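You operate a simulated robot arm through the tools that you are given. There is no shell and no other tool. Be economical: measure what you need, move in short steps, check, and stop when the job is done.

The job below is to be done with a simulated two-armed robot. You get a single attempt, and the scene is never put back.

JOB
Pick up the grey brush with one hand, pass it to the other hand and put it on the top of the roughing machine.

The check looks at the end state, three seconds after you hand in, the way a careful person would. Anything else that was tipped, shoved, dropped, spilled or broken makes it a failure.

ROBOT AND FRAMES
Two 7-joint arms with two-finger parallel grippers on one trunk, on a base that drives. Base frame: it is fixed to the floor where the robot stands at the start and does not move with it; the origin is under the middle of the robot, x ahead of it, y to its left, z up. Units: cm, degrees, N and s.
The left shoulder is at the start at [5, 15.8, 115.8], the right one opposite. With the tool pointing down near the work surface each hand reaches from about 22 to 66 cm from the robot's upright axis, wherever it stands, measured 20 degrees to its own side. Places, roughly: top of the roughing machine (17x12 cm) [156, -162, 80]. Payload 3.91 kg a hand.
The TCP of each hand is the grasp point between the finger pads, 3 cm short of the fingertips. In the tool frame z runs along the fingers and y along their closing line. The gripper opens to 11 cm. The fingers are 2 cm wide and 1 cm thick; the gripper's body (4.8 by 11.2 cm) begins 5.5 cm behind the TCP.
Orientation is that of the tool frame in the base frame, as a unit quaternion [w, x, y, z]. With the fingers straight down and closing along the base's y, the tool's x points along the base's -x, its y along +y and its z along -z.

CONTROLS
- The arms move only by the tool play_rows. It takes "left_rows", "right_rows" or both (then of equal length, played together; a hand with none holds still); each is a list of rows, each a list of 7 numbers: the shift along the base's x, y, z in cm, then the turn, a rotation vector about the base's x, y, z in degrees, then the finger opening in cm, from 0 to 11. In form: [[dx, dy, dz, rx, ry, rz, hand], ...]. A call has 1 to 12 rows; each row is the pose to reach, as a shift and turn from the pose commanded when the call began. Each row takes 0.2 s and may step no farther than 5 cm and 8.6 degrees from the row before; otherwise, or with a gripper value out of range, the whole call is refused. A pose out of reach is approached as far as the arm can. The call stops where the force on the tool passes 40 N (or 10 N more than at its start, if that is more) or the arm is blocked; 0.2 s more then pass. Each finger travels about 15.3 cm/s and halts on what it meets, pressing with about 35 N; the grip force reading is that of the motor and also rises with nothing between the fingers. The clock runs only during rows and for 0.2 s after the last one: add rows that repeat a pose to give the fingers time. The reply holds the time, the measured pose of the TCP, the force on the tool along the base axes, the opening and the grip force, in the units named above and with some noise, with the torque about the TCP (base axes, N m) and any sound that the robot's microphone picked up.
- Cameras (640 x 400 px; columns grow to the right, rows downward): "scene" is now at [12.94, 1.2, 130.83]; the picture's right is [0.14, -0.99, 0.00], its down [-0.45, -0.06, -0.89] and it looks along [0.88, 0.12, -0.46] (base axes); focal length 293 px, centre (320, 200). "left" rides on the left gripper at [7.2, -1.7, -10.3] in its tool frame; the picture's right is [0.23, 0.97, 0.00], its down [-0.76, 0.18, -0.62] and it looks along [-0.61, 0.14, 0.78] (tool axes); focal length 222 px, centre (320, 200). "right" rides on the right gripper at [7.2, 1.7, -10.3] in its tool frame; the picture's right is [-0.23, 0.97, 0.00], its down [-0.76, -0.18, -0.62] and it looks along [-0.61, -0.14, 0.78] (tool axes); focal length 222 px, centre (320, 200). There is no depth. A picture from a camera that has moved, and an enlarged one, comes with that camera's place and axes in the base frame and with its lens.
- capture(camera): a new picture of that camera. No time passes.
- slide_trunk(by): slides the trunk up (or, below 0, down) by that many cm; the arms and the scene camera ride with it, the base frame stays. It gives what a move gives, with no picture.
- roll_base(legs): drives the robot by 1 to 6 legs, each [ahead, turn to the left] in cm and degrees, along the robot's own axes; the way and the turn of a leg run together, so that a leg with both is an arc; at most 150 cm and 180 degrees a leg. The arms and the cameras ride along, it lands a little off, and it stops where it bumps. It gives what a move gives.
- pan_tilt(pan, tilt): turns the head with the scene camera to pan (to the left, within 80 degrees either way) and tilt (down, from -29 to 69), counted from straight ahead of the robot. It gives what a move gives.
- zoom(camera, box): a new picture of the part [left, top, right, bottom] of that camera's present view, enlarged. No time passes.
- sign_off(): hands the job in; it is judged then, once.

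Work in short steps. Places have to be worked out from the pictures, the camera data and where the tool is seen: move nearer, look again, correct. Check each grasp and each placing, and mend what went wrong. You have 120 turns and 88 pictures in all, those below and enlarged ones among them. Open the grippers and draw the arms clear of the work before you hand the job in, unless the task says otherwise; then end with one line.

The tools are called as a command line: name --argument value ..., lists and objects as JSON in quotes. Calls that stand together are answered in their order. play_rows: Moves the arms, as the interface text tells. Its arguments: {"type":"object","properties":{"left_rows":{"type":"array","items":{"type":"array","items":{"type":"number"}}},"right_rows":{"type":"array","items":{"type":"array","items":{"type":"number"}}}},"required":[]} The other tools are called the same way: slide_trunk (by) slides the trunk up or down; roll_base (legs) drives the base; pan_tilt (pan, tilt) turns the head that bears the scene camera; capture (camera) takes a picture; zoom (camera, box) takes an enlarged picture of a part of a camera's view; sign_off () hands the job in.

At the start:

```text
t: 0.0
left_tcp_pos: [49.71, 28.87, 116.89]
left_tcp_rot: [0.0, 0.0, 1.0, 0.0]
left_force: [-0.4, 0.4, -1.0]
left_torque: [-0.02, 0.01, 0.01]
left_gripper_width: 10.99
left_grasp_force: 0.0
right_tcp_pos: [38.48, -12.13, 114.21]
right_tcp_rot: [-0.001, -0.001, 1.0, 0.0]
right_force: [0.1, 0.0, 0.0]
right_torque: [0.04, -0.01, 0.03]
right_gripper_width: 11.01
right_grasp_force: 0.0
trunk travel left (down, up): [-40.0, 8.2]
robot x, y, heading: [0.05, -0.3, -0.2]
head pan, tilt: [8.0, 27.3]
```

scene: 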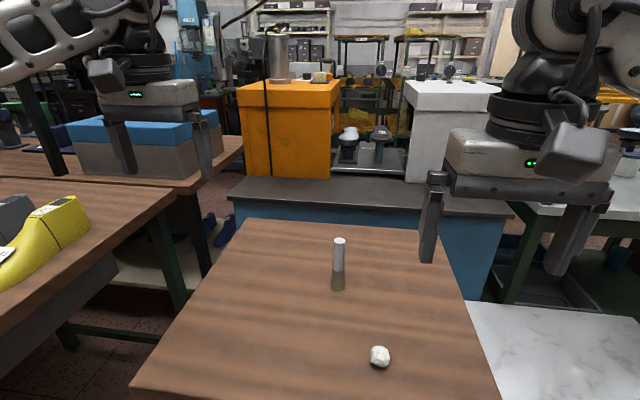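
right: 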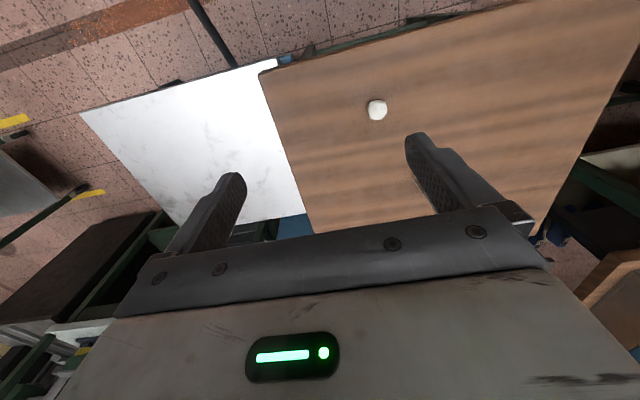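
left: 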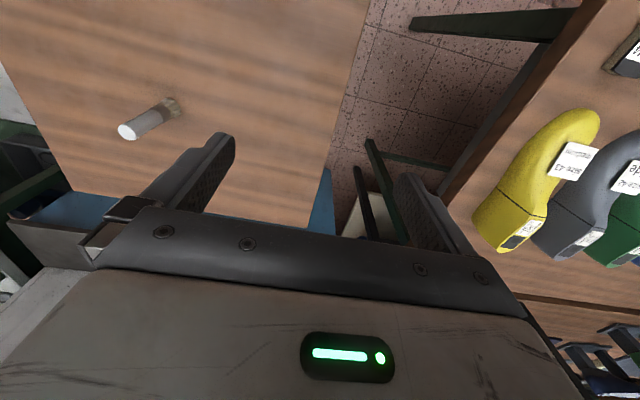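

I'll look more closely at the upright cylinder on the table and pan toward the roughing machine on the right.

zoom --camera "scene" --box '[260, 210, 420, 310]'

pan_tilt --pan -45 --tilt 20

capture --camera "scene"

```text
4.00 times, centred on (340, 260) of scene
camera zoom: at [12.94, 1.2, 130.83], right [0.14, -0.99, 0.0], down [-0.45, -0.06, -0.89], along [0.88, 0.12, -0.46], focal length 1173 px, centre (240, -40)
```

zoom: 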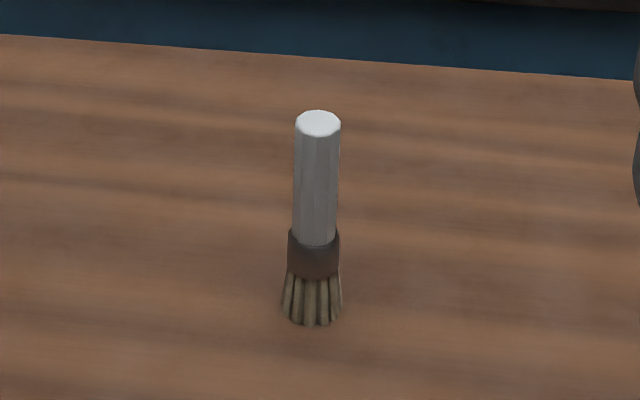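

```text
t: 1.2
left_tcp_pos: [49.81, 28.79, 117.04]
left_tcp_rot: [0.001, 0.001, 1.0, 0.0]
left_force: [0.0, 0.1, -0.3]
left_torque: [-0.01, 0.01, 0.01]
left_gripper_width: 10.99
left_grasp_force: 0.0
right_tcp_pos: [38.48, -12.18, 114.2]
right_tcp_rot: [0.0, -0.001, 1.0, 0.0]
right_force: [1.3, 0.4, 0.3]
right_torque: [-0.01, -0.01, -0.01]
right_gripper_width: 11.01
right_grasp_force: 0.0
trunk travel left (down, up): [-40.0, 8.2]
robot x, y, heading: [-0.09, -0.34, 0.1]
head pan, tilt: [-45.0, 20.0]
```

```text
83 pictures are left
camera scene: at [10.47, -6.65, 132.0], right [-0.71, -0.71, 0.0], down [-0.24, 0.24, -0.94], along [0.66, -0.66, -0.34], focal length 293 px, centre (320, 200)
```

scene: 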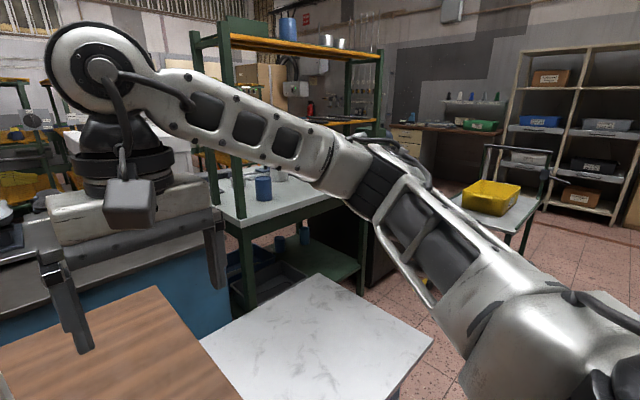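

The brush stands bristles-down near (59.5, 3.8), table z≈86, top z≈98 by triangulation. I'll move the left hand above it (staying high) and shift the right hand aside, then verify.

play_rows --left_rows '[[2, -4, 0, 0, 0, 0, 11], [4, -8, 0, 0, 0, 0, 11], [6, -12, 0, 0, 0, 0, 11], [8, -16, 0, 0, 0, 0, 11], [9, -20, -1, 0, 0, 0, 11], [9.7, -24, -3, 0, 0, 0, 11], [9.7, -25, -6, 0, 0, 0, 11], [9.7, -25, -8, 0, 0, 0, 11], [9.7, -25, -8, 0, 0, 0, 11]]' --right_rows '[[0, -4, 0, 0, 0, 0, 11], [0, -8, 0, 0, 0, 0, 11], [0, -12, 0, 0, 0, 0, 11], [0, -14, 0, 0, 0, 0, 11], [0, -14, 0, 0, 0, 0, 11], [0, -14, 0, 0, 0, 0, 11], [0, -14, 0, 0, 0, 0, 11], [0, -14, 0, 0, 0, 0, 11], [0, -14, 0, 0, 0, 0, 11]]'

capture --camera "left"

pan_tilt --pan 8 --tilt 27

capture --camera "scene"

```text
t: 3.2
left_tcp_pos: [59.45, 4.0, 108.96]
left_tcp_rot: [0.001, -0.001, 1.0, 0.0]
left_force: [0.6, 0.5, 0.4]
left_torque: [0.0, -0.01, 0.01]
left_gripper_width: 10.98
left_grasp_force: 0.2
left hand out of reach, approached as far as the arm can: row 6, 7
right_tcp_pos: [38.48, -25.9, 114.1]
right_tcp_rot: [0.0, 0.0, 1.0, 0.0]
right_force: [0.5, -0.2, 0.6]
right_torque: [-0.02, -0.02, 0.0]
right_gripper_width: 11.0
right_grasp_force: 0.1
trunk travel left (down, up): [-40.0, 8.2]
robot x, y, heading: [-0.04, 0.22, -0.0]
head pan, tilt: [-45.0, 20.0]
```

```text
82 pictures are left
camera left: at [52.22, 2.26, 119.39], right [-0.23, 0.97, 0.0], down [0.76, 0.18, 0.62], along [0.61, 0.14, -0.78], focal length 222 px, centre (320, 200)
```

left: 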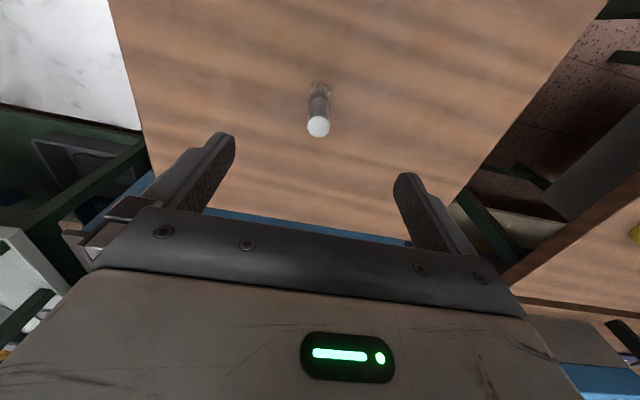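

```text
t: 4.4
left_tcp_pos: [59.48, 3.92, 109.01]
left_tcp_rot: [0.001, 0.0, 1.0, 0.0]
left_force: [-0.5, -0.4, 0.4]
left_torque: [-0.02, 0.01, 0.0]
left_gripper_width: 11.0
left_grasp_force: 0.0
right_tcp_pos: [38.51, -25.94, 114.26]
right_tcp_rot: [0.0, 0.0, 1.0, 0.0]
right_force: [1.3, 0.9, 0.6]
right_torque: [0.0, -0.02, 0.02]
right_gripper_width: 10.99
right_grasp_force: 0.0
trunk travel left (down, up): [-40.0, 8.2]
robot x, y, heading: [-0.24, -0.07, 0.2]
head pan, tilt: [8.0, 27.0]
```

```text
81 pictures are left
camera scene: at [12.95, 1.2, 130.87], right [0.14, -0.99, 0.0], down [-0.45, -0.06, -0.89], along [0.88, 0.12, -0.45], focal length 293 px, centre (320, 200)
```

scene: 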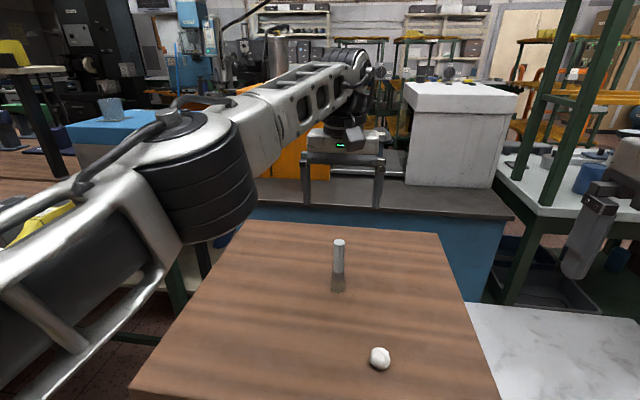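

The brush axis is now estimated at (59.7, 3.8), top z≈97.9, table ≈86.2. The hand is centred on it, so I descend to TCP z≈97 with the fingers open.

play_rows --left_rows '[[0.2, -0.1, -3, 0, 0, 0, 11], [0.2, -0.1, -6, 0, 0, 0, 11], [0.2, -0.1, -9, 0, 0, 0, 11], [0.2, -0.1, -12, 0, 0, 0, 11], [0.2, -0.1, -12, 0, 0, 0, 11]]'

capture --camera "left"

zoom --camera "scene" --box '[240, 130, 440, 310]'

```text
t: 5.6
left_tcp_pos: [59.4, 3.73, 96.81]
left_tcp_rot: [0.0, -0.001, 1.0, 0.0]
left_force: [0.1, 0.4, 0.3]
left_torque: [-0.04, 0.0, 0.05]
left_gripper_width: 11.03
left_grasp_force: 0.0
right_tcp_pos: [38.45, -25.96, 114.16]
right_tcp_rot: [0.001, -0.001, 1.0, 0.0]
right_force: [0.1, -0.1, 0.0]
right_torque: [-0.01, 0.0, 0.02]
right_gripper_width: 10.99
right_grasp_force: 0.0
trunk travel left (down, up): [-40.0, 8.2]
robot x, y, heading: [0.08, 0.17, -0.1]
head pan, tilt: [8.0, 27.0]
```

```text
80 pictures are left
camera left: at [52.29, 1.96, 107.32], right [-0.23, 0.97, 0.0], down [0.76, 0.18, 0.62], along [0.61, 0.14, -0.78], focal length 222 px, centre (320, 200)
```

left: 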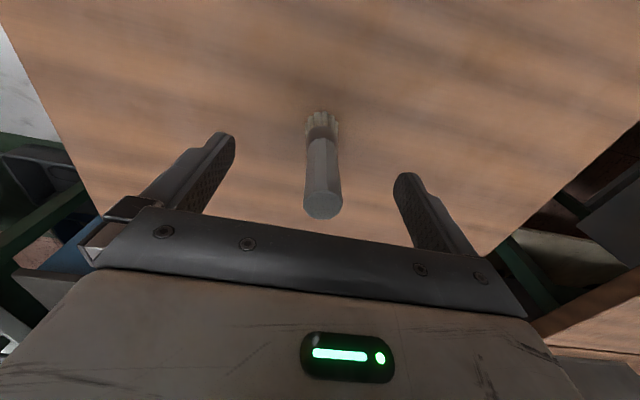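

```text
2.22 times, centred on (340, 220) of scene
camera zoom: at [12.94, 1.2, 130.87], right [0.14, -0.99, 0.0], down [-0.45, -0.06, -0.89], along [0.88, 0.12, -0.45], focal length 652 px, centre (276, 156)
```

zoom: 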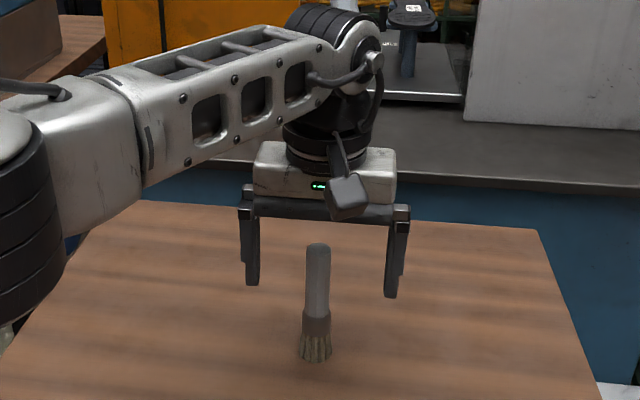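

Brush axis agrees with the TCP (~59.5, 3.7), so I close the left fingers gently in steps.

play_rows --left_rows '[[0, 0, 0, 0, 0, 0, 7], [0, 0, 0, 0, 0, 0, 4], [0, 0, 0, 0, 0, 0, 3], [0, 0, 0, 0, 0, 0, 1], [0, 0, 0, 0, 0, 0, 0.5], [0, 0, 0, 0, 0, 0, 0.5]]'

capture --camera "left"

```text
t: 7.0
left_tcp_pos: [59.44, 3.61, 97.01]
left_tcp_rot: [0.0, 0.0, 1.0, 0.0]
left_force: [0.7, 0.0, 2.2]
left_torque: [-0.16, -0.02, -0.01]
left_gripper_width: 2.17
left_grasp_force: 34.8
right_tcp_pos: [38.44, -26.1, 114.03]
right_tcp_rot: [0.0, 0.0, 1.0, 0.0]
right_force: [-1.8, 0.6, -0.4]
right_torque: [0.01, -0.04, 0.02]
right_gripper_width: 11.0
right_grasp_force: 0.1
trunk travel left (down, up): [-40.0, 8.2]
robot x, y, heading: [0.24, 0.33, -0.2]
head pan, tilt: [8.0, 27.0]
```

```text
78 pictures are left
camera left: at [52.29, 1.95, 107.38], right [-0.23, 0.97, 0.0], down [0.76, 0.18, 0.62], along [0.61, 0.14, -0.78], focal length 222 px, centre (320, 200)
```

left: 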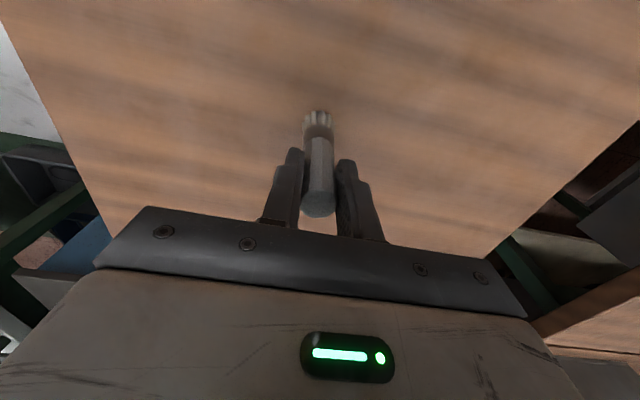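

The brush is held (width 2.17, 35 N). Lift straight up then bring it nearer the body, to about (46, 6, 112).

play_rows --left_rows '[[0, 0, 2, 0, 0, 0, 0.5], [0, 0, 5, 0, 0, 0, 0.5], [0, 0, 8, 0, 0, 0, 0.5], [-2, 0, 11, 0, 0, 0, 0.5], [-5, 0.5, 13, 0, 0, 0, 0.5], [-8, 1, 14, 0, 0, 0, 0.5], [-11, 1.5, 15, 0, 0, 0, 0.5], [-13.5, 2.3, 15, 0, 0, 0, 0.5], [-13.5, 2.3, 15, 0, 0, 0, 0.5]]'

capture --camera "scene"

capture --camera "left"

```text
t: 9.0
left_tcp_pos: [46.14, 6.0, 111.99]
left_tcp_rot: [0.001, -0.001, 1.0, 0.001]
left_force: [-0.4, 0.1, -0.4]
left_torque: [0.02, -0.03, 0.0]
left_gripper_width: 2.16
left_grasp_force: 35.0
right_tcp_pos: [38.58, -25.95, 114.18]
right_tcp_rot: [0.0, 0.0, 1.0, 0.0]
right_force: [-0.6, -0.8, 0.1]
right_torque: [0.01, 0.01, 0.01]
right_gripper_width: 11.0
right_grasp_force: 0.1
trunk travel left (down, up): [-40.0, 8.2]
robot x, y, heading: [-0.04, -0.4, -0.2]
head pan, tilt: [8.0, 27.0]
```

```text
77 pictures are left
camera scene: at [12.96, 1.19, 130.87], right [0.14, -0.99, 0.0], down [-0.45, -0.06, -0.89], along [0.88, 0.12, -0.45], focal length 293 px, centre (320, 200)
```

scene: 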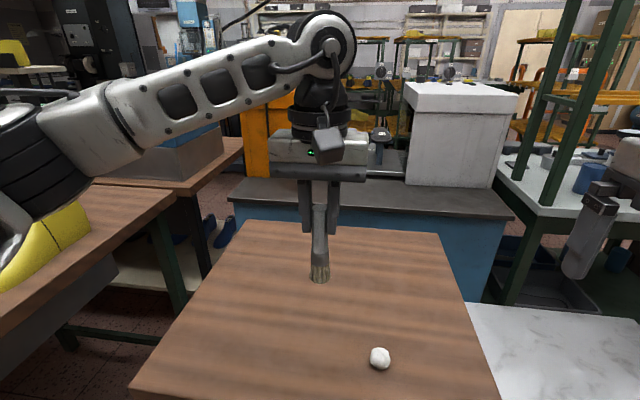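

```text
76 pictures are left
camera left: at [38.81, 4.16, 122.4], right [-0.23, 0.97, 0.0], down [0.76, 0.18, 0.62], along [0.61, 0.14, -0.78], focal length 222 px, centre (320, 200)
```

left: 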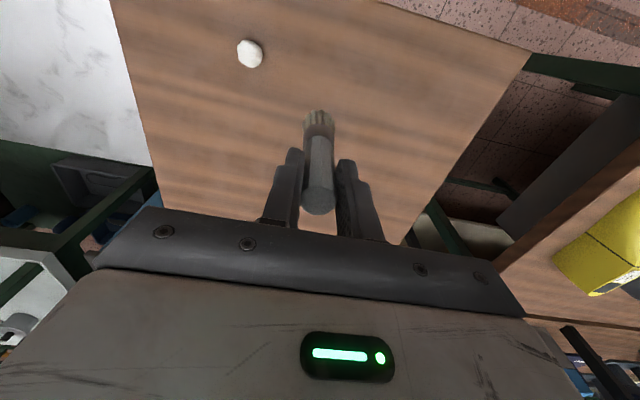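

Brush is securely held at (46.1, 6.0), spanning z≈101–113. Now I rotate the right hand clear of it (at y≈-30) so that its fingers point left (+y), closing along x, camera up.

play_rows --right_rows '[[0.5, -0.4, -0.5, 4.9, 4.9, -4.9, 11], [1, -0.8, -1, 9.8, 9.8, -9.8, 11], [1.5, -1.2, -1.5, 14.7, 14.7, -14.7, 11], [2, -1.6, -2, 19.6, 19.6, -19.6, 11], [2.5, -2, -2.5, 24.5, 24.5, -24.5, 11], [3, -2.4, -3, 29.4, 29.4, -29.4, 11], [3.5, -2.8, -3.5, 34.3, 34.3, -34.3, 11], [4, -3.2, -4, 39.2, 39.2, -39.2, 11], [4.5, -3.6, -4.5, 44.1, 44.1, -44.1, 11], [5, -4, -5, 49, 49, -49, 11], [5.5, -4, -5.5, 53.9, 53.9, -53.9, 11], [6, -4, -6, 58.8, 58.8, -58.8, 11]]'

```text
t: 11.6
left_tcp_pos: [46.06, 6.06, 111.97]
left_tcp_rot: [0.0, 0.0, 1.0, 0.0]
left_force: [-1.2, -0.4, 0.1]
left_torque: [0.02, -0.01, 0.01]
left_gripper_width: 2.16
left_grasp_force: 34.9
right_tcp_pos: [44.49, -30.32, 108.14]
right_tcp_rot: [-0.449, 0.448, 0.63, 0.449]
right_force: [0.0, 0.2, 0.3]
right_torque: [-0.02, -0.01, -0.02]
right_gripper_width: 10.98
right_grasp_force: 0.0
trunk travel left (down, up): [-40.0, 8.2]
robot x, y, heading: [0.04, 0.41, 0.1]
head pan, tilt: [8.0, 27.0]
```

Rotation works; finishing the remaining 18° and lowering to about z 107.3, x 46.1, while staying at y≈-20.

play_rows --right_rows '[[0.5, 3, -0.3, 3.5, 3.5, -3.5, 8], [1, 6, -0.6, 7, 7, -7, 7], [1.6, 10, -0.8, 10.48, 10.48, -10.48, 7], [1.6, 10, -0.8, 10.48, 10.48, -10.48, 7]]'

capture --camera "right"

capture --camera "scene"

```text
t: 12.6
left_tcp_pos: [46.03, 5.99, 111.93]
left_tcp_rot: [0.0, 0.0, 1.0, 0.0]
left_force: [0.1, 0.6, -0.5]
left_torque: [0.03, 0.0, 0.03]
left_gripper_width: 2.13
left_grasp_force: 35.0
right_tcp_pos: [45.92, -20.18, 107.57]
right_tcp_rot: [0.501, -0.501, -0.498, -0.501]
right_force: [0.2, 0.1, 0.9]
right_torque: [0.03, 0.01, 0.0]
right_gripper_width: 7.01
right_grasp_force: 0.1
trunk travel left (down, up): [-40.0, 8.2]
robot x, y, heading: [-0.17, -0.37, -0.2]
head pan, tilt: [8.0, 27.0]
```

```text
75 pictures are left
camera right: at [47.58, -30.47, 114.91], right [0.97, 0.0, -0.23], down [-0.18, -0.62, -0.76], along [-0.14, 0.78, -0.61], focal length 222 px, centre (320, 200)
```

right: 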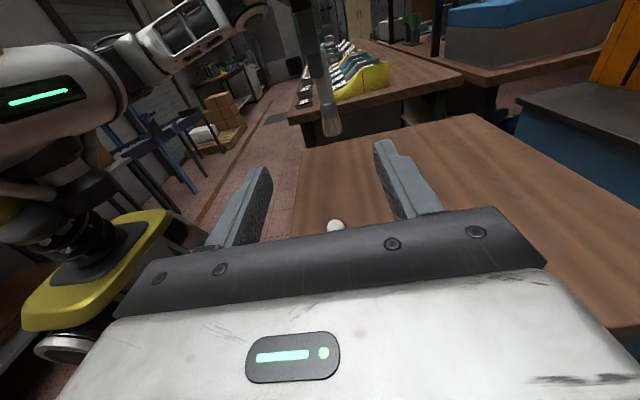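

```text
74 pictures are left
camera scene: at [12.95, 1.19, 130.87], right [0.14, -0.99, 0.0], down [-0.45, -0.06, -0.89], along [0.88, 0.12, -0.45], focal length 293 px, centre (320, 200)
```

scene: 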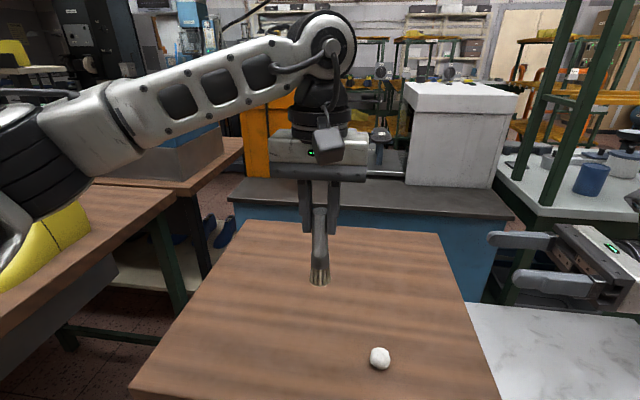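

The brush lines up between the right fingers at x≈46.1. I lower 0.5 cm and advance to leave the fingertips just short of the brush, then check clearance.

play_rows --right_rows '[[0.1, 4, -0.5, 0, 0, 0, 7], [0.1, 8, -0.5, 0, 0, 0, 7], [0.1, 12, -0.5, 0, 0, 0, 7], [0.1, 15, -0.5, 0, 0, 0, 7], [0.1, 17, -0.5, 0, 0, 0, 7], [0.1, 19, -0.5, 0, 0, 0, 7], [0.1, 19, -0.5, 0, 0, 0, 7]]'

capture --camera "right"

zoom --camera "scene" --box '[220, 110, 460, 310]'

```text
t: 14.2
left_tcp_pos: [46.13, 6.01, 111.96]
left_tcp_rot: [0.0, 0.0, 1.0, 0.0]
left_force: [0.0, 1.0, -0.1]
left_torque: [-0.01, 0.02, 0.0]
left_gripper_width: 2.13
left_grasp_force: 35.0
right_tcp_pos: [46.01, -1.15, 106.95]
right_tcp_rot: [-0.5, 0.5, 0.5, 0.5]
right_force: [-0.6, 0.4, 0.3]
right_torque: [-0.02, -0.02, -0.01]
right_gripper_width: 7.0
right_grasp_force: 0.0
trunk travel left (down, up): [-40.0, 8.2]
robot x, y, heading: [0.26, -0.05, -0.2]
head pan, tilt: [8.0, 27.0]
```

```text
73 pictures are left
camera right: at [47.73, -11.41, 114.39], right [0.97, 0.0, -0.23], down [-0.18, -0.62, -0.76], along [-0.14, 0.78, -0.61], focal length 222 px, centre (320, 200)
```

right: 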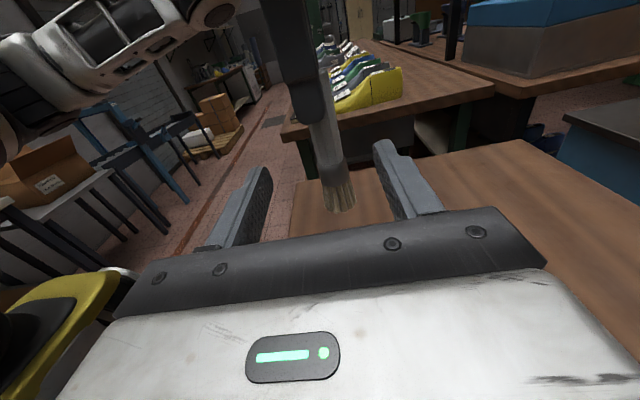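

```text
2.00 times, centred on (340, 210) of scene
camera zoom: at [12.95, 1.2, 130.87], right [0.14, -0.99, 0.0], down [-0.45, -0.06, -0.89], along [0.88, 0.12, -0.45], focal length 587 px, centre (280, 180)
```

zoom: 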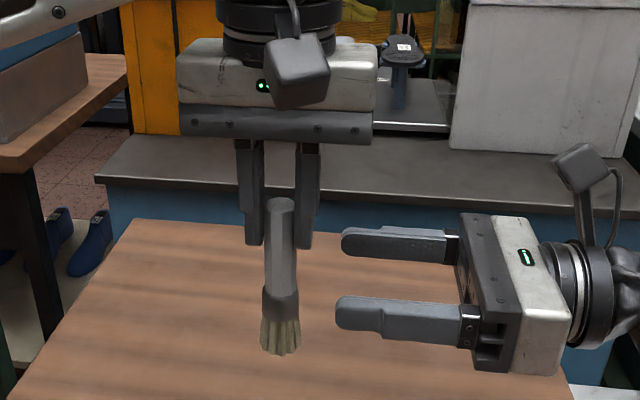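

Clearances look good; the ferrule top is about z 105.8 and the left fingertips about z 109, so the right fingers (z 106–108) fit between. Advance another 5.8 cm.

play_rows --right_rows '[[0.1, 2, 0, 0, 0, 0, 7], [0.1, 4, 0, 0, 0, 0, 7], [0.1, 5.8, 0, 0, 0, 0, 7], [0.1, 5.8, 0, 0, 0, 0, 7]]'

zoom --camera "scene" --box '[220, 110, 460, 310]'

capture --camera "right"

```text
t: 15.2
left_tcp_pos: [46.01, 6.01, 111.9]
left_tcp_rot: [0.0, 0.0, 1.0, 0.0]
left_force: [-0.5, -0.7, -1.5]
left_torque: [-0.01, 0.02, -0.04]
left_gripper_width: 2.13
left_grasp_force: 35.2
right_tcp_pos: [46.01, 4.73, 107.19]
right_tcp_rot: [-0.5, 0.5, 0.5, 0.5]
right_force: [-0.1, -0.1, 1.1]
right_torque: [0.0, 0.01, -0.01]
right_gripper_width: 6.98
right_grasp_force: 0.0
trunk travel left (down, up): [-40.0, 8.2]
robot x, y, heading: [0.35, -0.26, -0.0]
head pan, tilt: [8.0, 27.0]
```

```text
2.00 times, centred on (340, 210) of scene
camera zoom: at [12.95, 1.2, 130.87], right [0.14, -0.99, 0.0], down [-0.45, -0.06, -0.89], along [0.88, 0.12, -0.45], focal length 587 px, centre (280, 180)
```

zoom: 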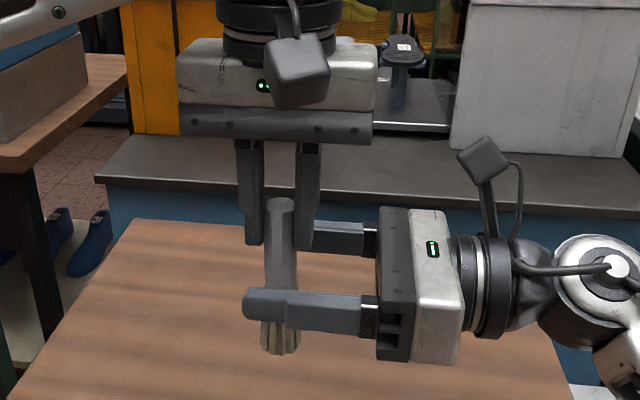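

```text
70 pictures are left
camera right: at [47.68, -5.57, 114.5], right [0.97, 0.0, -0.23], down [-0.18, -0.62, -0.76], along [-0.14, 0.78, -0.61], focal length 222 px, centre (320, 200)
```

right: 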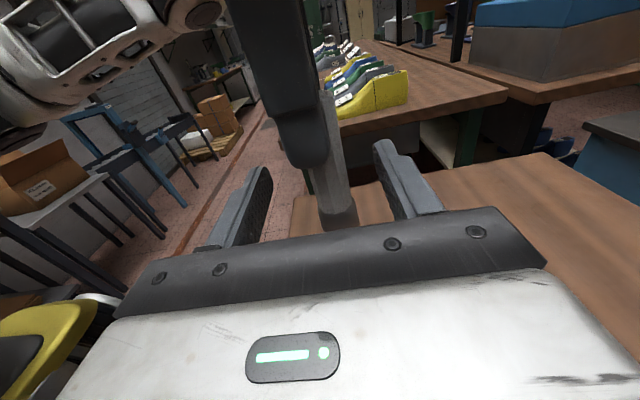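

The brush sits between the right fingers. Close the right hand while the left holds still.

play_rows --right_rows '[[0, 0, 0, 0, 0, 0, 4], [0, 0, 0, 0, 0, 0, 3], [0, 0, 0, 0, 0, 0, 2], [0, 0, 0, 0, 0, 0, 0.5], [0, 0, 0, 0, 0, 0, 0.5], [0, 0, 0, 0, 0, 0, 0.5]]'

zoom --camera "scene" --box '[220, 110, 460, 310]'

```text
t: 16.6
left_tcp_pos: [45.9, 5.83, 111.81]
left_tcp_rot: [-0.005, 0.003, 1.0, -0.001]
left_force: [-28.7, -5.2, -1.3]
left_torque: [0.09, 0.65, -0.23]
left_gripper_width: 2.12
left_grasp_force: 35.2
right_tcp_pos: [46.31, 4.62, 107.01]
right_tcp_rot: [-0.499, 0.503, 0.496, 0.502]
right_force: [29.2, 4.9, -0.3]
right_torque: [-0.31, 0.74, -0.14]
right_gripper_width: 2.09
right_grasp_force: 35.2
trunk travel left (down, up): [-40.0, 8.2]
robot x, y, heading: [0.09, 0.27, 0.1]
head pan, tilt: [8.0, 27.0]
```

```text
2.00 times, centred on (340, 210) of scene
camera zoom: at [12.95, 1.2, 130.87], right [0.14, -0.99, 0.0], down [-0.45, -0.06, -0.89], along [0.88, 0.12, -0.45], focal length 587 px, centre (280, 180)
```

zoom: 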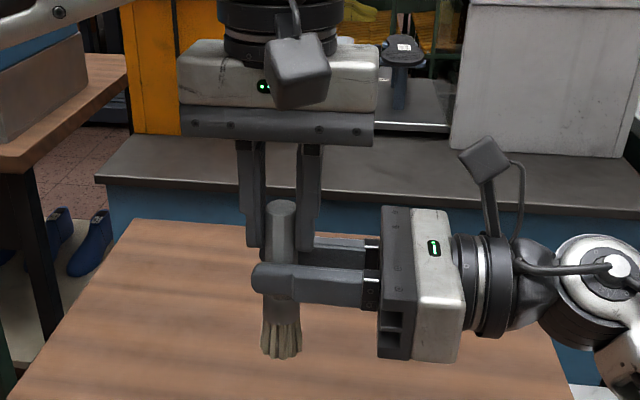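

Both hands grip (2.1 cm); there is a 29 N sideways strain in x, so I shift the right hand +0.4 in x to relieve it.

play_rows --right_rows '[[0.2, 0, 0, 0, 0, 0, 0.5], [0.4, 0.1, 0, 0, 0, 0, 0.5], [0.4, 0.1, 0, 0, 0, 0, 0.5]]'

```text
t: 17.4
left_tcp_pos: [46.04, 5.97, 111.89]
left_tcp_rot: [0.001, -0.001, 1.0, 0.001]
left_force: [-14.9, 1.4, -2.8]
left_torque: [-0.1, 0.05, -0.08]
left_gripper_width: 2.15
left_grasp_force: 35.2
right_tcp_pos: [46.56, 4.88, 107.01]
right_tcp_rot: [-0.501, 0.5, 0.499, 0.501]
right_force: [15.2, -1.2, 3.3]
right_torque: [0.26, 0.67, -0.11]
right_gripper_width: 2.11
right_grasp_force: 35.3
trunk travel left (down, up): [-40.0, 8.2]
robot x, y, heading: [-0.19, -0.21, 0.0]
head pan, tilt: [8.0, 27.0]
```

Strain halved; another +0.35 in x.

play_rows --right_rows '[[0.2, 0, -0.1, 0, 0, 0, 0.5], [0.35, 0, -0.1, 0, 0, 0, 0.5], [0.35, 0, -0.1, 0, 0, 0, 0.5]]'

```text
t: 18.2
left_tcp_pos: [46.2, 6.09, 111.96]
left_tcp_rot: [0.002, -0.003, 1.0, 0.0]
left_force: [8.3, 3.9, -13.2]
left_torque: [0.0, -0.91, -0.11]
left_gripper_width: 2.13
left_grasp_force: 35.4
right_tcp_pos: [46.62, 4.88, 107.0]
right_tcp_rot: [0.502, -0.498, -0.501, -0.499]
right_force: [-7.3, -3.7, 12.8]
right_torque: [0.34, 0.58, 0.23]
right_gripper_width: 2.09
right_grasp_force: 35.2
trunk travel left (down, up): [-40.0, 8.2]
robot x, y, heading: [-0.05, -0.27, 0.0]
head pan, tilt: [8.0, 27.0]
```

Strain is small enough. Open the left hand, then raise it clear of the brush.

play_rows --left_rows '[[0, 0, 0, 0, 0, 0, 3], [0, 0, 0, 0, 0, 0, 5], [0, 0, 0, 0, 0, 0, 5], [0, 0, 3, 0, 0, 0, 5], [0, 0, 6, 0, 0, 0, 5], [0, 1, 9, 0, 0, 0, 5], [-1, 4, 11, 0, 0, 0, 5], [-1, 8, 11, 0, 0, 0, 5], [-1, 12, 11, 0, 0, 0, 5], [-1, 12, 11, 0, 0, 0, 5]]'

capture --camera "scene"

capture --camera "right"

```text
t: 20.4
left_tcp_pos: [44.76, 17.7, 122.77]
left_tcp_rot: [0.0, 0.0, 1.0, 0.0]
left_force: [0.3, 0.0, 0.8]
left_torque: [-0.01, 0.0, -0.02]
left_gripper_width: 5.02
left_grasp_force: 0.0
right_tcp_pos: [46.83, 4.7, 106.84]
right_tcp_rot: [-0.5, 0.501, 0.499, 0.501]
right_force: [-0.7, -0.5, -0.4]
right_torque: [-0.01, -0.01, 0.01]
right_gripper_width: 2.08
right_grasp_force: 35.3
trunk travel left (down, up): [-40.0, 8.2]
robot x, y, heading: [-0.19, 0.08, -0.1]
head pan, tilt: [8.0, 27.0]
```

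```text
68 pictures are left
camera scene: at [12.96, 1.18, 130.87], right [0.14, -0.99, 0.0], down [-0.45, -0.06, -0.89], along [0.88, 0.12, -0.45], focal length 293 px, centre (320, 200)
```

scene: 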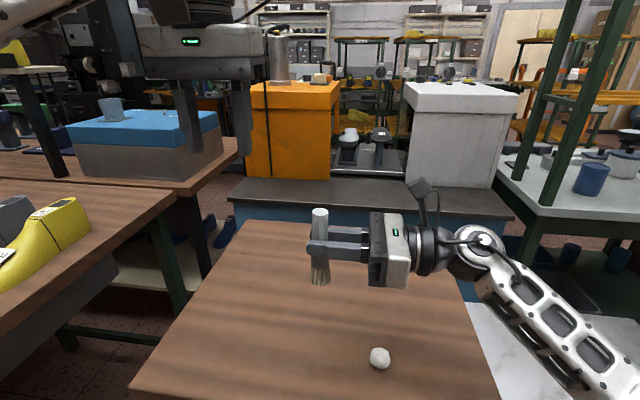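

```text
67 pictures are left
camera right: at [48.58, -5.61, 114.26], right [0.97, 0.0, -0.23], down [-0.18, -0.62, -0.76], along [-0.14, 0.78, -0.61], focal length 222 px, centre (320, 200)
```

right: 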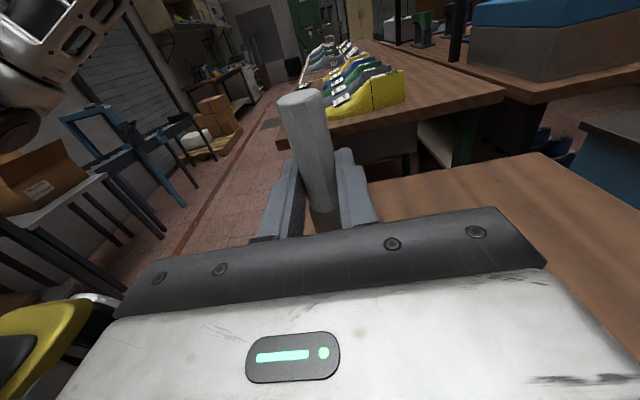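

Handover succeeded: right hand alone holds the brush upright. Now I look right to find the roughing machine and check the surroundings for driving.

pan_tilt --pan -46 --tilt 18

capture --camera "scene"

pan_tilt --pan -80 --tilt 30

capture --camera "scene"

```text
t: 21.7
left_tcp_pos: [44.92, 17.66, 122.63]
left_tcp_rot: [0.0, 0.0, 1.0, 0.0]
left_force: [-0.7, -0.8, 0.4]
left_torque: [0.02, -0.01, -0.01]
left_gripper_width: 4.98
left_grasp_force: 0.0
right_tcp_pos: [46.98, 4.71, 106.72]
right_tcp_rot: [-0.5, 0.5, 0.5, 0.5]
right_force: [0.2, 0.6, 0.6]
right_torque: [-0.01, -0.02, -0.03]
right_gripper_width: 2.08
right_grasp_force: 34.9
trunk travel left (down, up): [-40.0, 8.2]
robot x, y, heading: [-0.18, 0.19, 0.2]
head pan, tilt: [-46.0, 18.0]
```

```text
66 pictures are left
camera scene: at [10.37, -6.78, 132.32], right [-0.72, -0.7, 0.0], down [-0.21, 0.22, -0.95], along [0.66, -0.68, -0.31], focal length 293 px, centre (320, 200)
```

scene: 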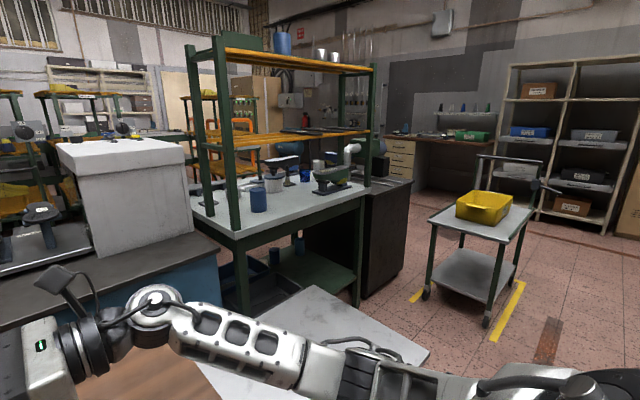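

```text
t: 22.7
left_tcp_pos: [44.83, 17.68, 122.72]
left_tcp_rot: [0.0, 0.0, 1.0, 0.0]
left_force: [-0.5, -0.4, 0.1]
left_torque: [-0.03, 0.0, -0.04]
left_gripper_width: 4.98
left_grasp_force: 0.0
right_tcp_pos: [46.93, 4.79, 106.89]
right_tcp_rot: [0.5, -0.5, -0.5, -0.5]
right_force: [1.1, -0.5, 0.1]
right_torque: [-0.03, 0.0, 0.02]
right_gripper_width: 2.07
right_grasp_force: 34.8
trunk travel left (down, up): [-40.0, 8.2]
robot x, y, heading: [-0.43, 0.23, -0.0]
head pan, tilt: [-80.0, 30.0]
```

```text
65 pictures are left
camera scene: at [5.46, -8.97, 130.4], right [-0.98, -0.17, 0.0], down [-0.09, 0.49, -0.87], along [0.15, -0.85, -0.5], focal length 293 px, centre (320, 200)
```

scene: 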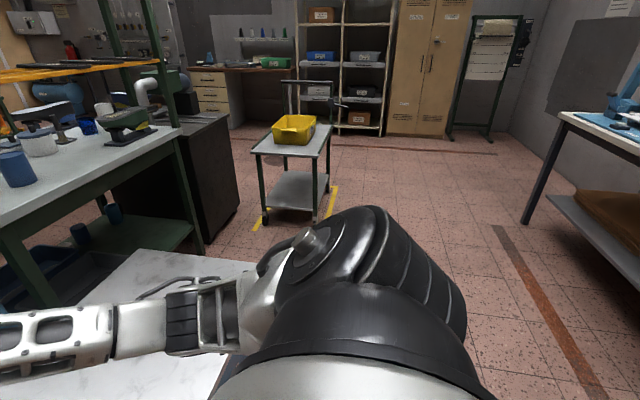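

Projecting (156,-162,80) gives pixel about (325,180) of the first view, so I turn back and zoom there.

pan_tilt --pan -46 --tilt 18

zoom --camera "scene" --box '[240, 110, 440, 235]'

```text
t: 23.7
left_tcp_pos: [44.87, 17.65, 122.63]
left_tcp_rot: [0.0, 0.0, 1.0, -0.001]
left_force: [-0.4, -0.2, 0.2]
left_torque: [0.02, -0.05, -0.01]
left_gripper_width: 5.02
left_grasp_force: 0.2
right_tcp_pos: [47.01, 4.72, 106.84]
right_tcp_rot: [-0.5, 0.499, 0.501, 0.499]
right_force: [-0.2, 0.1, 0.4]
right_torque: [0.0, 0.0, 0.03]
right_gripper_width: 2.07
right_grasp_force: 35.4
trunk travel left (down, up): [-40.0, 8.2]
robot x, y, heading: [0.23, -0.03, 0.1]
head pan, tilt: [-46.0, 18.0]
```

```text
3.20 times, centred on (340, 172) of scene
camera zoom: at [10.36, -6.79, 132.32], right [-0.72, -0.69, 0.0], down [-0.21, 0.22, -0.95], along [0.66, -0.68, -0.31], focal length 939 px, centre (256, 288)
```

zoom: 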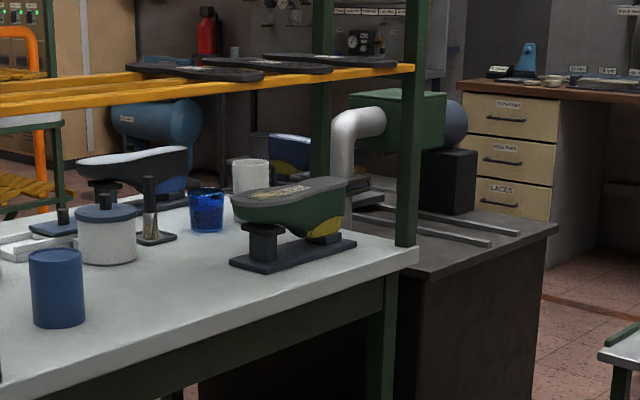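

The target region is partly occluded; I need a closer view. Back off slightly from the table and turn right 90°, staying clear of everything.

roll_base --legs '[[-12, 0], [0, -60]]'

pan_tilt --pan 0 --tilt 25

capture --camera "scene"

```text
t: 27.5
left_tcp_pos: [26.39, -29.39, 122.61]
left_tcp_rot: [0.001, 0.491, 0.871, -0.001]
left_force: [-0.1, -0.5, 0.0]
left_torque: [-0.01, 0.01, -0.02]
left_gripper_width: 5.0
left_grasp_force: 0.1
right_tcp_pos: [16.33, -37.62, 106.68]
right_tcp_rot: [-0.189, 0.681, 0.189, 0.681]
right_force: [0.0, -0.4, -0.1]
right_torque: [0.0, -0.01, 0.0]
right_gripper_width: 2.1
right_grasp_force: 35.3
trunk travel left (down, up): [-40.0, 8.2]
robot x, y, heading: [-11.71, -0.01, -59.0]
head pan, tilt: [-46.0, 18.0]
```

```text
t: 28.6
left_tcp_pos: [26.32, -29.26, 122.78]
left_tcp_rot: [0.0, 0.492, 0.871, 0.0]
left_force: [-0.3, 0.0, -0.5]
left_torque: [-0.03, 0.0, 0.04]
left_gripper_width: 4.98
left_grasp_force: 0.0
right_tcp_pos: [16.35, -37.75, 106.77]
right_tcp_rot: [-0.19, 0.681, 0.19, 0.681]
right_force: [-0.1, 0.8, 0.7]
right_torque: [0.01, 0.02, -0.01]
right_gripper_width: 2.07
right_grasp_force: 34.4
trunk travel left (down, up): [-40.0, 8.2]
robot x, y, heading: [-11.53, -0.04, -58.9]
head pan, tilt: [0.0, 25.0]
```

```text
63 pictures are left
camera scene: at [-5.21, -11.38, 131.19], right [-0.86, -0.52, 0.0], down [-0.22, 0.36, -0.91], along [0.47, -0.78, -0.42], focal length 293 px, centre (320, 200)
```

scene: 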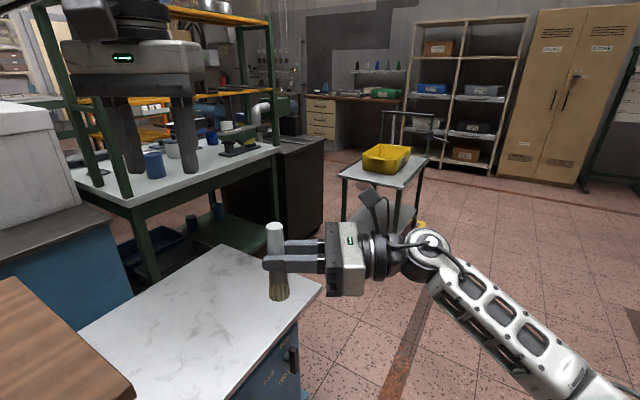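

Triangulation: bench corner ≈(107,-150,85) and dark cabinet (roughing machine) top z≈80–84, with front right corner ≈(100,-192). I'll drive around the marble table into the aisle for a better view.

roll_base --legs '[[0, -38], [100, 0], [0, 55]]'

pan_tilt --pan 0 --tilt 18

capture --camera "scene"

```text
t: 38.0
left_tcp_pos: [20.46, -112.49, 122.78]
left_tcp_rot: [0.0, 0.353, 0.936, 0.0]
left_force: [-0.3, -0.5, -0.2]
left_torque: [0.0, -0.01, 0.0]
left_gripper_width: 5.0
left_grasp_force: 0.1
right_tcp_pos: [13.55, -123.61, 106.87]
right_tcp_rot: [-0.291, 0.644, 0.291, 0.644]
right_force: [0.1, 1.1, 0.5]
right_torque: [0.02, 0.0, 0.02]
right_gripper_width: 2.08
right_grasp_force: 34.9
trunk travel left (down, up): [-40.0, 8.2]
robot x, y, heading: [-24.92, -96.04, -41.2]
head pan, tilt: [0.0, 25.0]
```

```text
t: 38.7
left_tcp_pos: [20.62, -112.63, 122.76]
left_tcp_rot: [0.0, 0.353, 0.935, 0.0]
left_force: [0.4, -0.2, 0.0]
left_torque: [-0.01, 0.02, -0.03]
left_gripper_width: 4.99
left_grasp_force: 0.0
right_tcp_pos: [13.55, -123.51, 106.79]
right_tcp_rot: [-0.291, 0.644, 0.291, 0.644]
right_force: [-0.1, 0.3, 0.1]
right_torque: [0.0, -0.05, -0.01]
right_gripper_width: 2.07
right_grasp_force: 34.4
trunk travel left (down, up): [-40.0, 8.2]
robot x, y, heading: [-25.02, -96.07, -41.2]
head pan, tilt: [0.0, 18.0]
```

```text
62 pictures are left
camera scene: at [-14.93, -105.02, 132.32], right [-0.66, -0.75, 0.0], down [-0.23, 0.2, -0.95], along [0.71, -0.63, -0.31], focal length 293 px, centre (320, 200)
```

scene: 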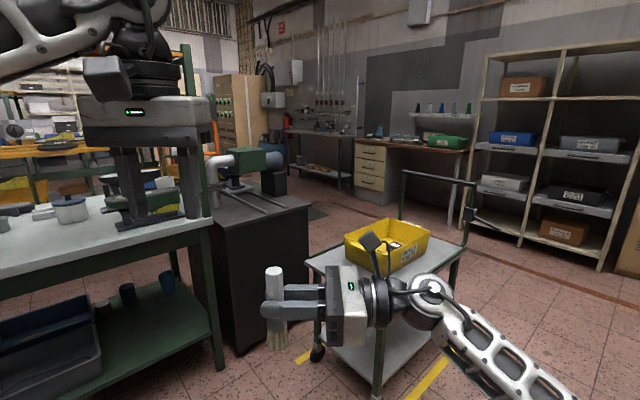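

The dark cabinet with pipe, rails and green motor box is now visible; zooming in.

zoom --camera "scene" --box '[170, 130, 330, 250]'

```text
3.33 times, centred on (250, 190) of scene
camera zoom: at [-14.93, -105.02, 132.32], right [-0.66, -0.75, 0.0], down [-0.23, 0.2, -0.95], along [0.71, -0.63, -0.31], focal length 978 px, centre (553, 233)
```

zoom: 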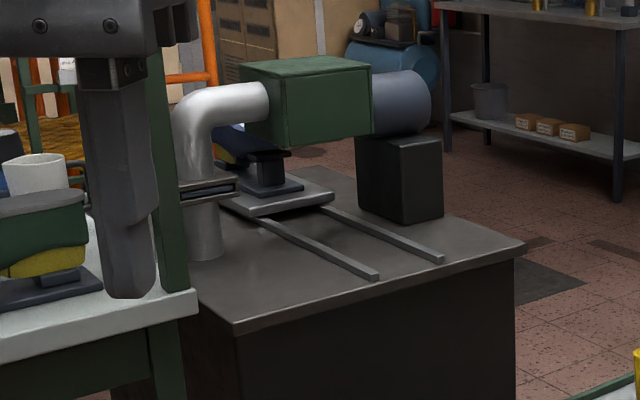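

Cabinet top measures z≈77, front edge x≈109, y from -156 to -207; rails at y≈-181 and -195, pipe base near (145,-165). I'll move the left hand aside and drive to the front of the cabinet for a closer look.

play_rows --left_rows '[[2, 3, 0, 0, 0, 0, 5], [4, 5, 0, 0, 0, 0, 5], [6, 8, 0, 0, 0, 0, 5], [7, 11, 0, 0, 0, 0, 5], [7, 14, 0, 0, 0, 0, 5], [6, 17, 0, 0, 0, 0, 5], [4, 20, 0, 0, 0, 0, 5], [4, 20, 0, 0, 0, 0, 5]]'

roll_base --legs '[[0, 6], [88, 0], [0, 30]]'

pan_tilt --pan -10 --tilt 30

capture --camera "scene"

```text
t: 40.5
left_tcp_pos: [24.34, -92.61, 122.73]
left_tcp_rot: [-0.001, 0.352, 0.936, 0.0]
left_force: [-0.9, -0.3, 0.3]
left_torque: [0.03, 0.04, 0.07]
left_gripper_width: 5.02
left_grasp_force: 0.0
right_tcp_pos: [13.56, -123.57, 106.84]
right_tcp_rot: [-0.291, 0.644, 0.292, 0.644]
right_force: [0.9, -0.2, -0.1]
right_torque: [-0.01, -0.01, -0.01]
right_gripper_width: 2.08
right_grasp_force: 35.2
trunk travel left (down, up): [-40.0, 8.2]
robot x, y, heading: [-24.55, -96.32, -41.3]
head pan, tilt: [0.0, 18.0]
```

```text
t: 47.1
left_tcp_pos: [83.14, -113.06, 122.71]
left_tcp_rot: [0.0, 0.036, 0.999, 0.0]
left_force: [0.3, -0.1, 0.4]
left_torque: [-0.04, 0.0, -0.01]
left_gripper_width: 5.01
left_grasp_force: 0.1
right_tcp_pos: [93.28, -144.36, 106.76]
right_tcp_rot: [-0.481, 0.518, 0.481, 0.518]
right_force: [-0.6, -0.2, 0.6]
right_torque: [-0.01, 0.0, 0.0]
right_gripper_width: 2.1
right_grasp_force: 35.2
trunk travel left (down, up): [-40.0, 8.2]
robot x, y, heading: [45.96, -145.42, -4.0]
head pan, tilt: [0.0, 18.0]
```

```text
t: 47.8
left_tcp_pos: [83.25, -113.0, 122.83]
left_tcp_rot: [0.0, 0.037, 0.999, -0.001]
left_force: [-0.4, 0.1, -0.3]
left_torque: [-0.01, -0.03, -0.07]
left_gripper_width: 4.99
left_grasp_force: 0.1
right_tcp_pos: [93.37, -144.25, 106.89]
right_tcp_rot: [-0.481, 0.517, 0.482, 0.518]
right_force: [0.3, 0.8, 0.3]
right_torque: [0.02, 0.0, 0.02]
right_gripper_width: 2.08
right_grasp_force: 35.1
trunk travel left (down, up): [-40.0, 8.2]
robot x, y, heading: [46.05, -145.66, -4.4]
head pan, tilt: [-10.0, 30.0]
```

```text
60 pictures are left
camera scene: at [58.8, -148.16, 130.4], right [-0.25, -0.97, 0.0], down [-0.48, 0.12, -0.87], along [0.84, -0.21, -0.5], focal length 293 px, centre (320, 200)
```

scene: 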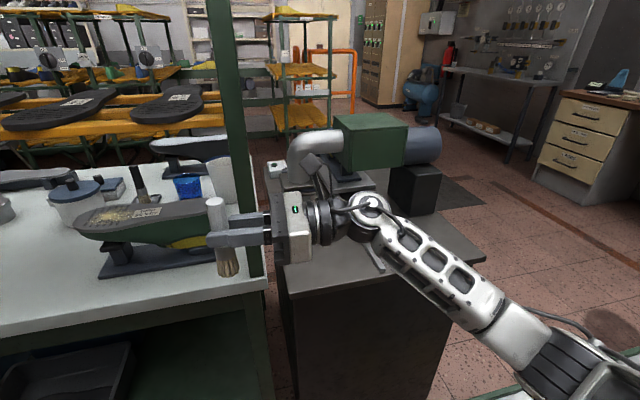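

The hand blocks the view of the cabinet and is close to the bench; I draw the right hand back and to the right, then look again.

play_rows --right_rows '[[-4, 0, 0.5, 0, 0, 0, 0.5], [-8, 0, 1, 0, 0, 0, 0.5], [-12, -2, 1.5, 0, 0, 0, 0.5], [-15, -5, 2, 0, 0, 0, 0.5], [-17, -9, 2, 0, 0, 0, 0.5], [-18, -13, 2, 0, 0, 0, 0.5], [-18, -17, 2, 0, 0, 0, 0.5], [-18, -21, 2, 0, 0, 0, 0.5], [-18, -24, 2, 0, 0, 0, 0.5], [-18, -24, 2, 0, 0, 0, 0.5]]'

capture --camera "scene"

zoom --camera "scene" --box '[230, 120, 470, 290]'

```text
t: 50.0
left_tcp_pos: [83.19, -113.05, 122.76]
left_tcp_rot: [0.0, 0.036, 0.999, 0.0]
left_force: [-0.3, 0.2, -0.8]
left_torque: [0.0, -0.01, 0.0]
left_gripper_width: 5.0
left_grasp_force: 0.0
right_tcp_pos: [75.12, -168.06, 108.67]
right_tcp_rot: [-0.481, 0.518, 0.482, 0.518]
right_force: [0.3, -0.4, -0.4]
right_torque: [-0.01, 0.01, -0.03]
right_gripper_width: 2.07
right_grasp_force: 35.1
trunk travel left (down, up): [-40.0, 8.2]
robot x, y, heading: [46.2, -145.36, -4.4]
head pan, tilt: [-10.0, 30.0]
```

```text
59 pictures are left
camera scene: at [58.8, -148.17, 130.4], right [-0.25, -0.97, 0.0], down [-0.48, 0.12, -0.87], along [0.84, -0.21, -0.5], focal length 293 px, centre (320, 200)
```

scene: 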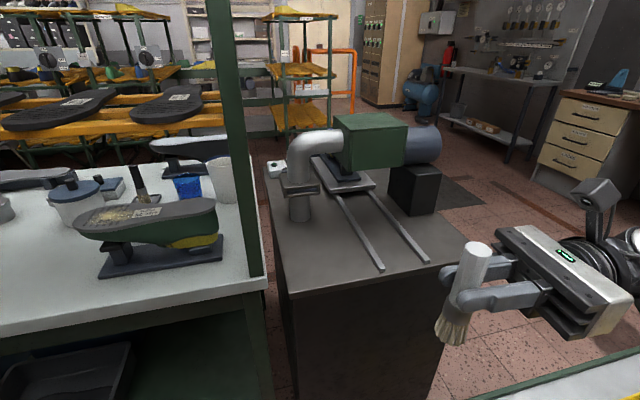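

```text
2.35 times, centred on (350, 205) of scene
camera zoom: at [58.8, -148.17, 130.4], right [-0.25, -0.97, 0.0], down [-0.48, 0.12, -0.87], along [0.84, -0.21, -0.5], focal length 690 px, centre (249, 188)
```

zoom: 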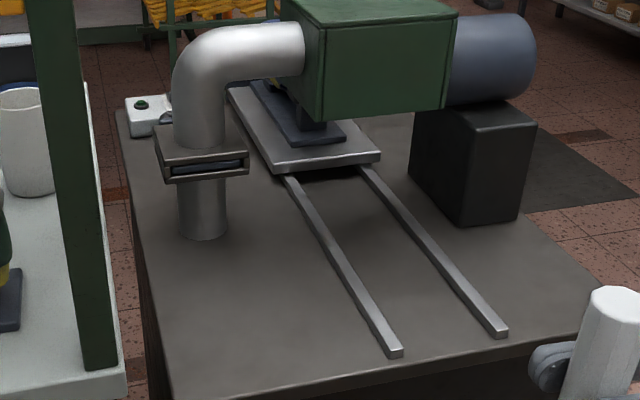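

The specified spot (156,-162) is the clear patch behind the pipe, between it and the white control box, so it must be reached from the cabinet's back with the hand pointing down. First I'll re-grip: stand the brush on the empty marble table and regrasp it from above with the right hand. Turning to face the marble table.

roll_base --legs '[[0, 94], [26, 0]]'

pan_tilt --pan 0 --tilt 45

capture --camera "scene"

```text
t: 55.9
left_tcp_pos: [11.46, -84.04, 122.82]
left_tcp_rot: [0.0, -0.706, 0.708, 0.0]
left_force: [-0.5, 0.6, -0.2]
left_torque: [-0.02, 0.02, -0.01]
left_gripper_width: 5.01
left_grasp_force: 0.0
right_tcp_pos: [66.89, -88.29, 108.68]
right_tcp_rot: [-0.707, 0.002, 0.707, 0.001]
right_force: [0.0, 1.1, -0.1]
right_torque: [-0.01, -0.01, -0.02]
right_gripper_width: 2.07
right_grasp_force: 35.0
trunk travel left (down, up): [-40.0, 8.2]
robot x, y, heading: [46.3, -118.85, 89.6]
head pan, tilt: [-10.0, 30.0]
```

```text
t: 56.7
left_tcp_pos: [11.48, -84.03, 122.79]
left_tcp_rot: [0.001, -0.706, 0.708, 0.001]
left_force: [-0.8, -0.2, 0.4]
left_torque: [-0.03, -0.03, 0.01]
left_gripper_width: 5.03
left_grasp_force: 0.1
right_tcp_pos: [66.92, -88.2, 108.64]
right_tcp_rot: [0.707, -0.001, -0.707, -0.001]
right_force: [0.3, 0.9, -0.1]
right_torque: [0.04, -0.01, 0.02]
right_gripper_width: 2.09
right_grasp_force: 34.9
trunk travel left (down, up): [-40.0, 8.2]
robot x, y, heading: [46.53, -118.37, 89.7]
head pan, tilt: [0.0, 45.0]
```

```text
57 pictures are left
camera scene: at [46.36, -106.76, 128.14], right [1.0, -0.01, 0.0], down [0.0, -0.71, -0.71], along [0.0, 0.71, -0.71], focal length 293 px, centre (320, 200)
```

scene: 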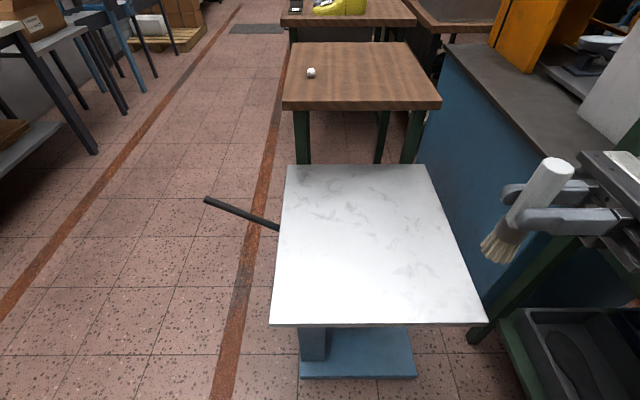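

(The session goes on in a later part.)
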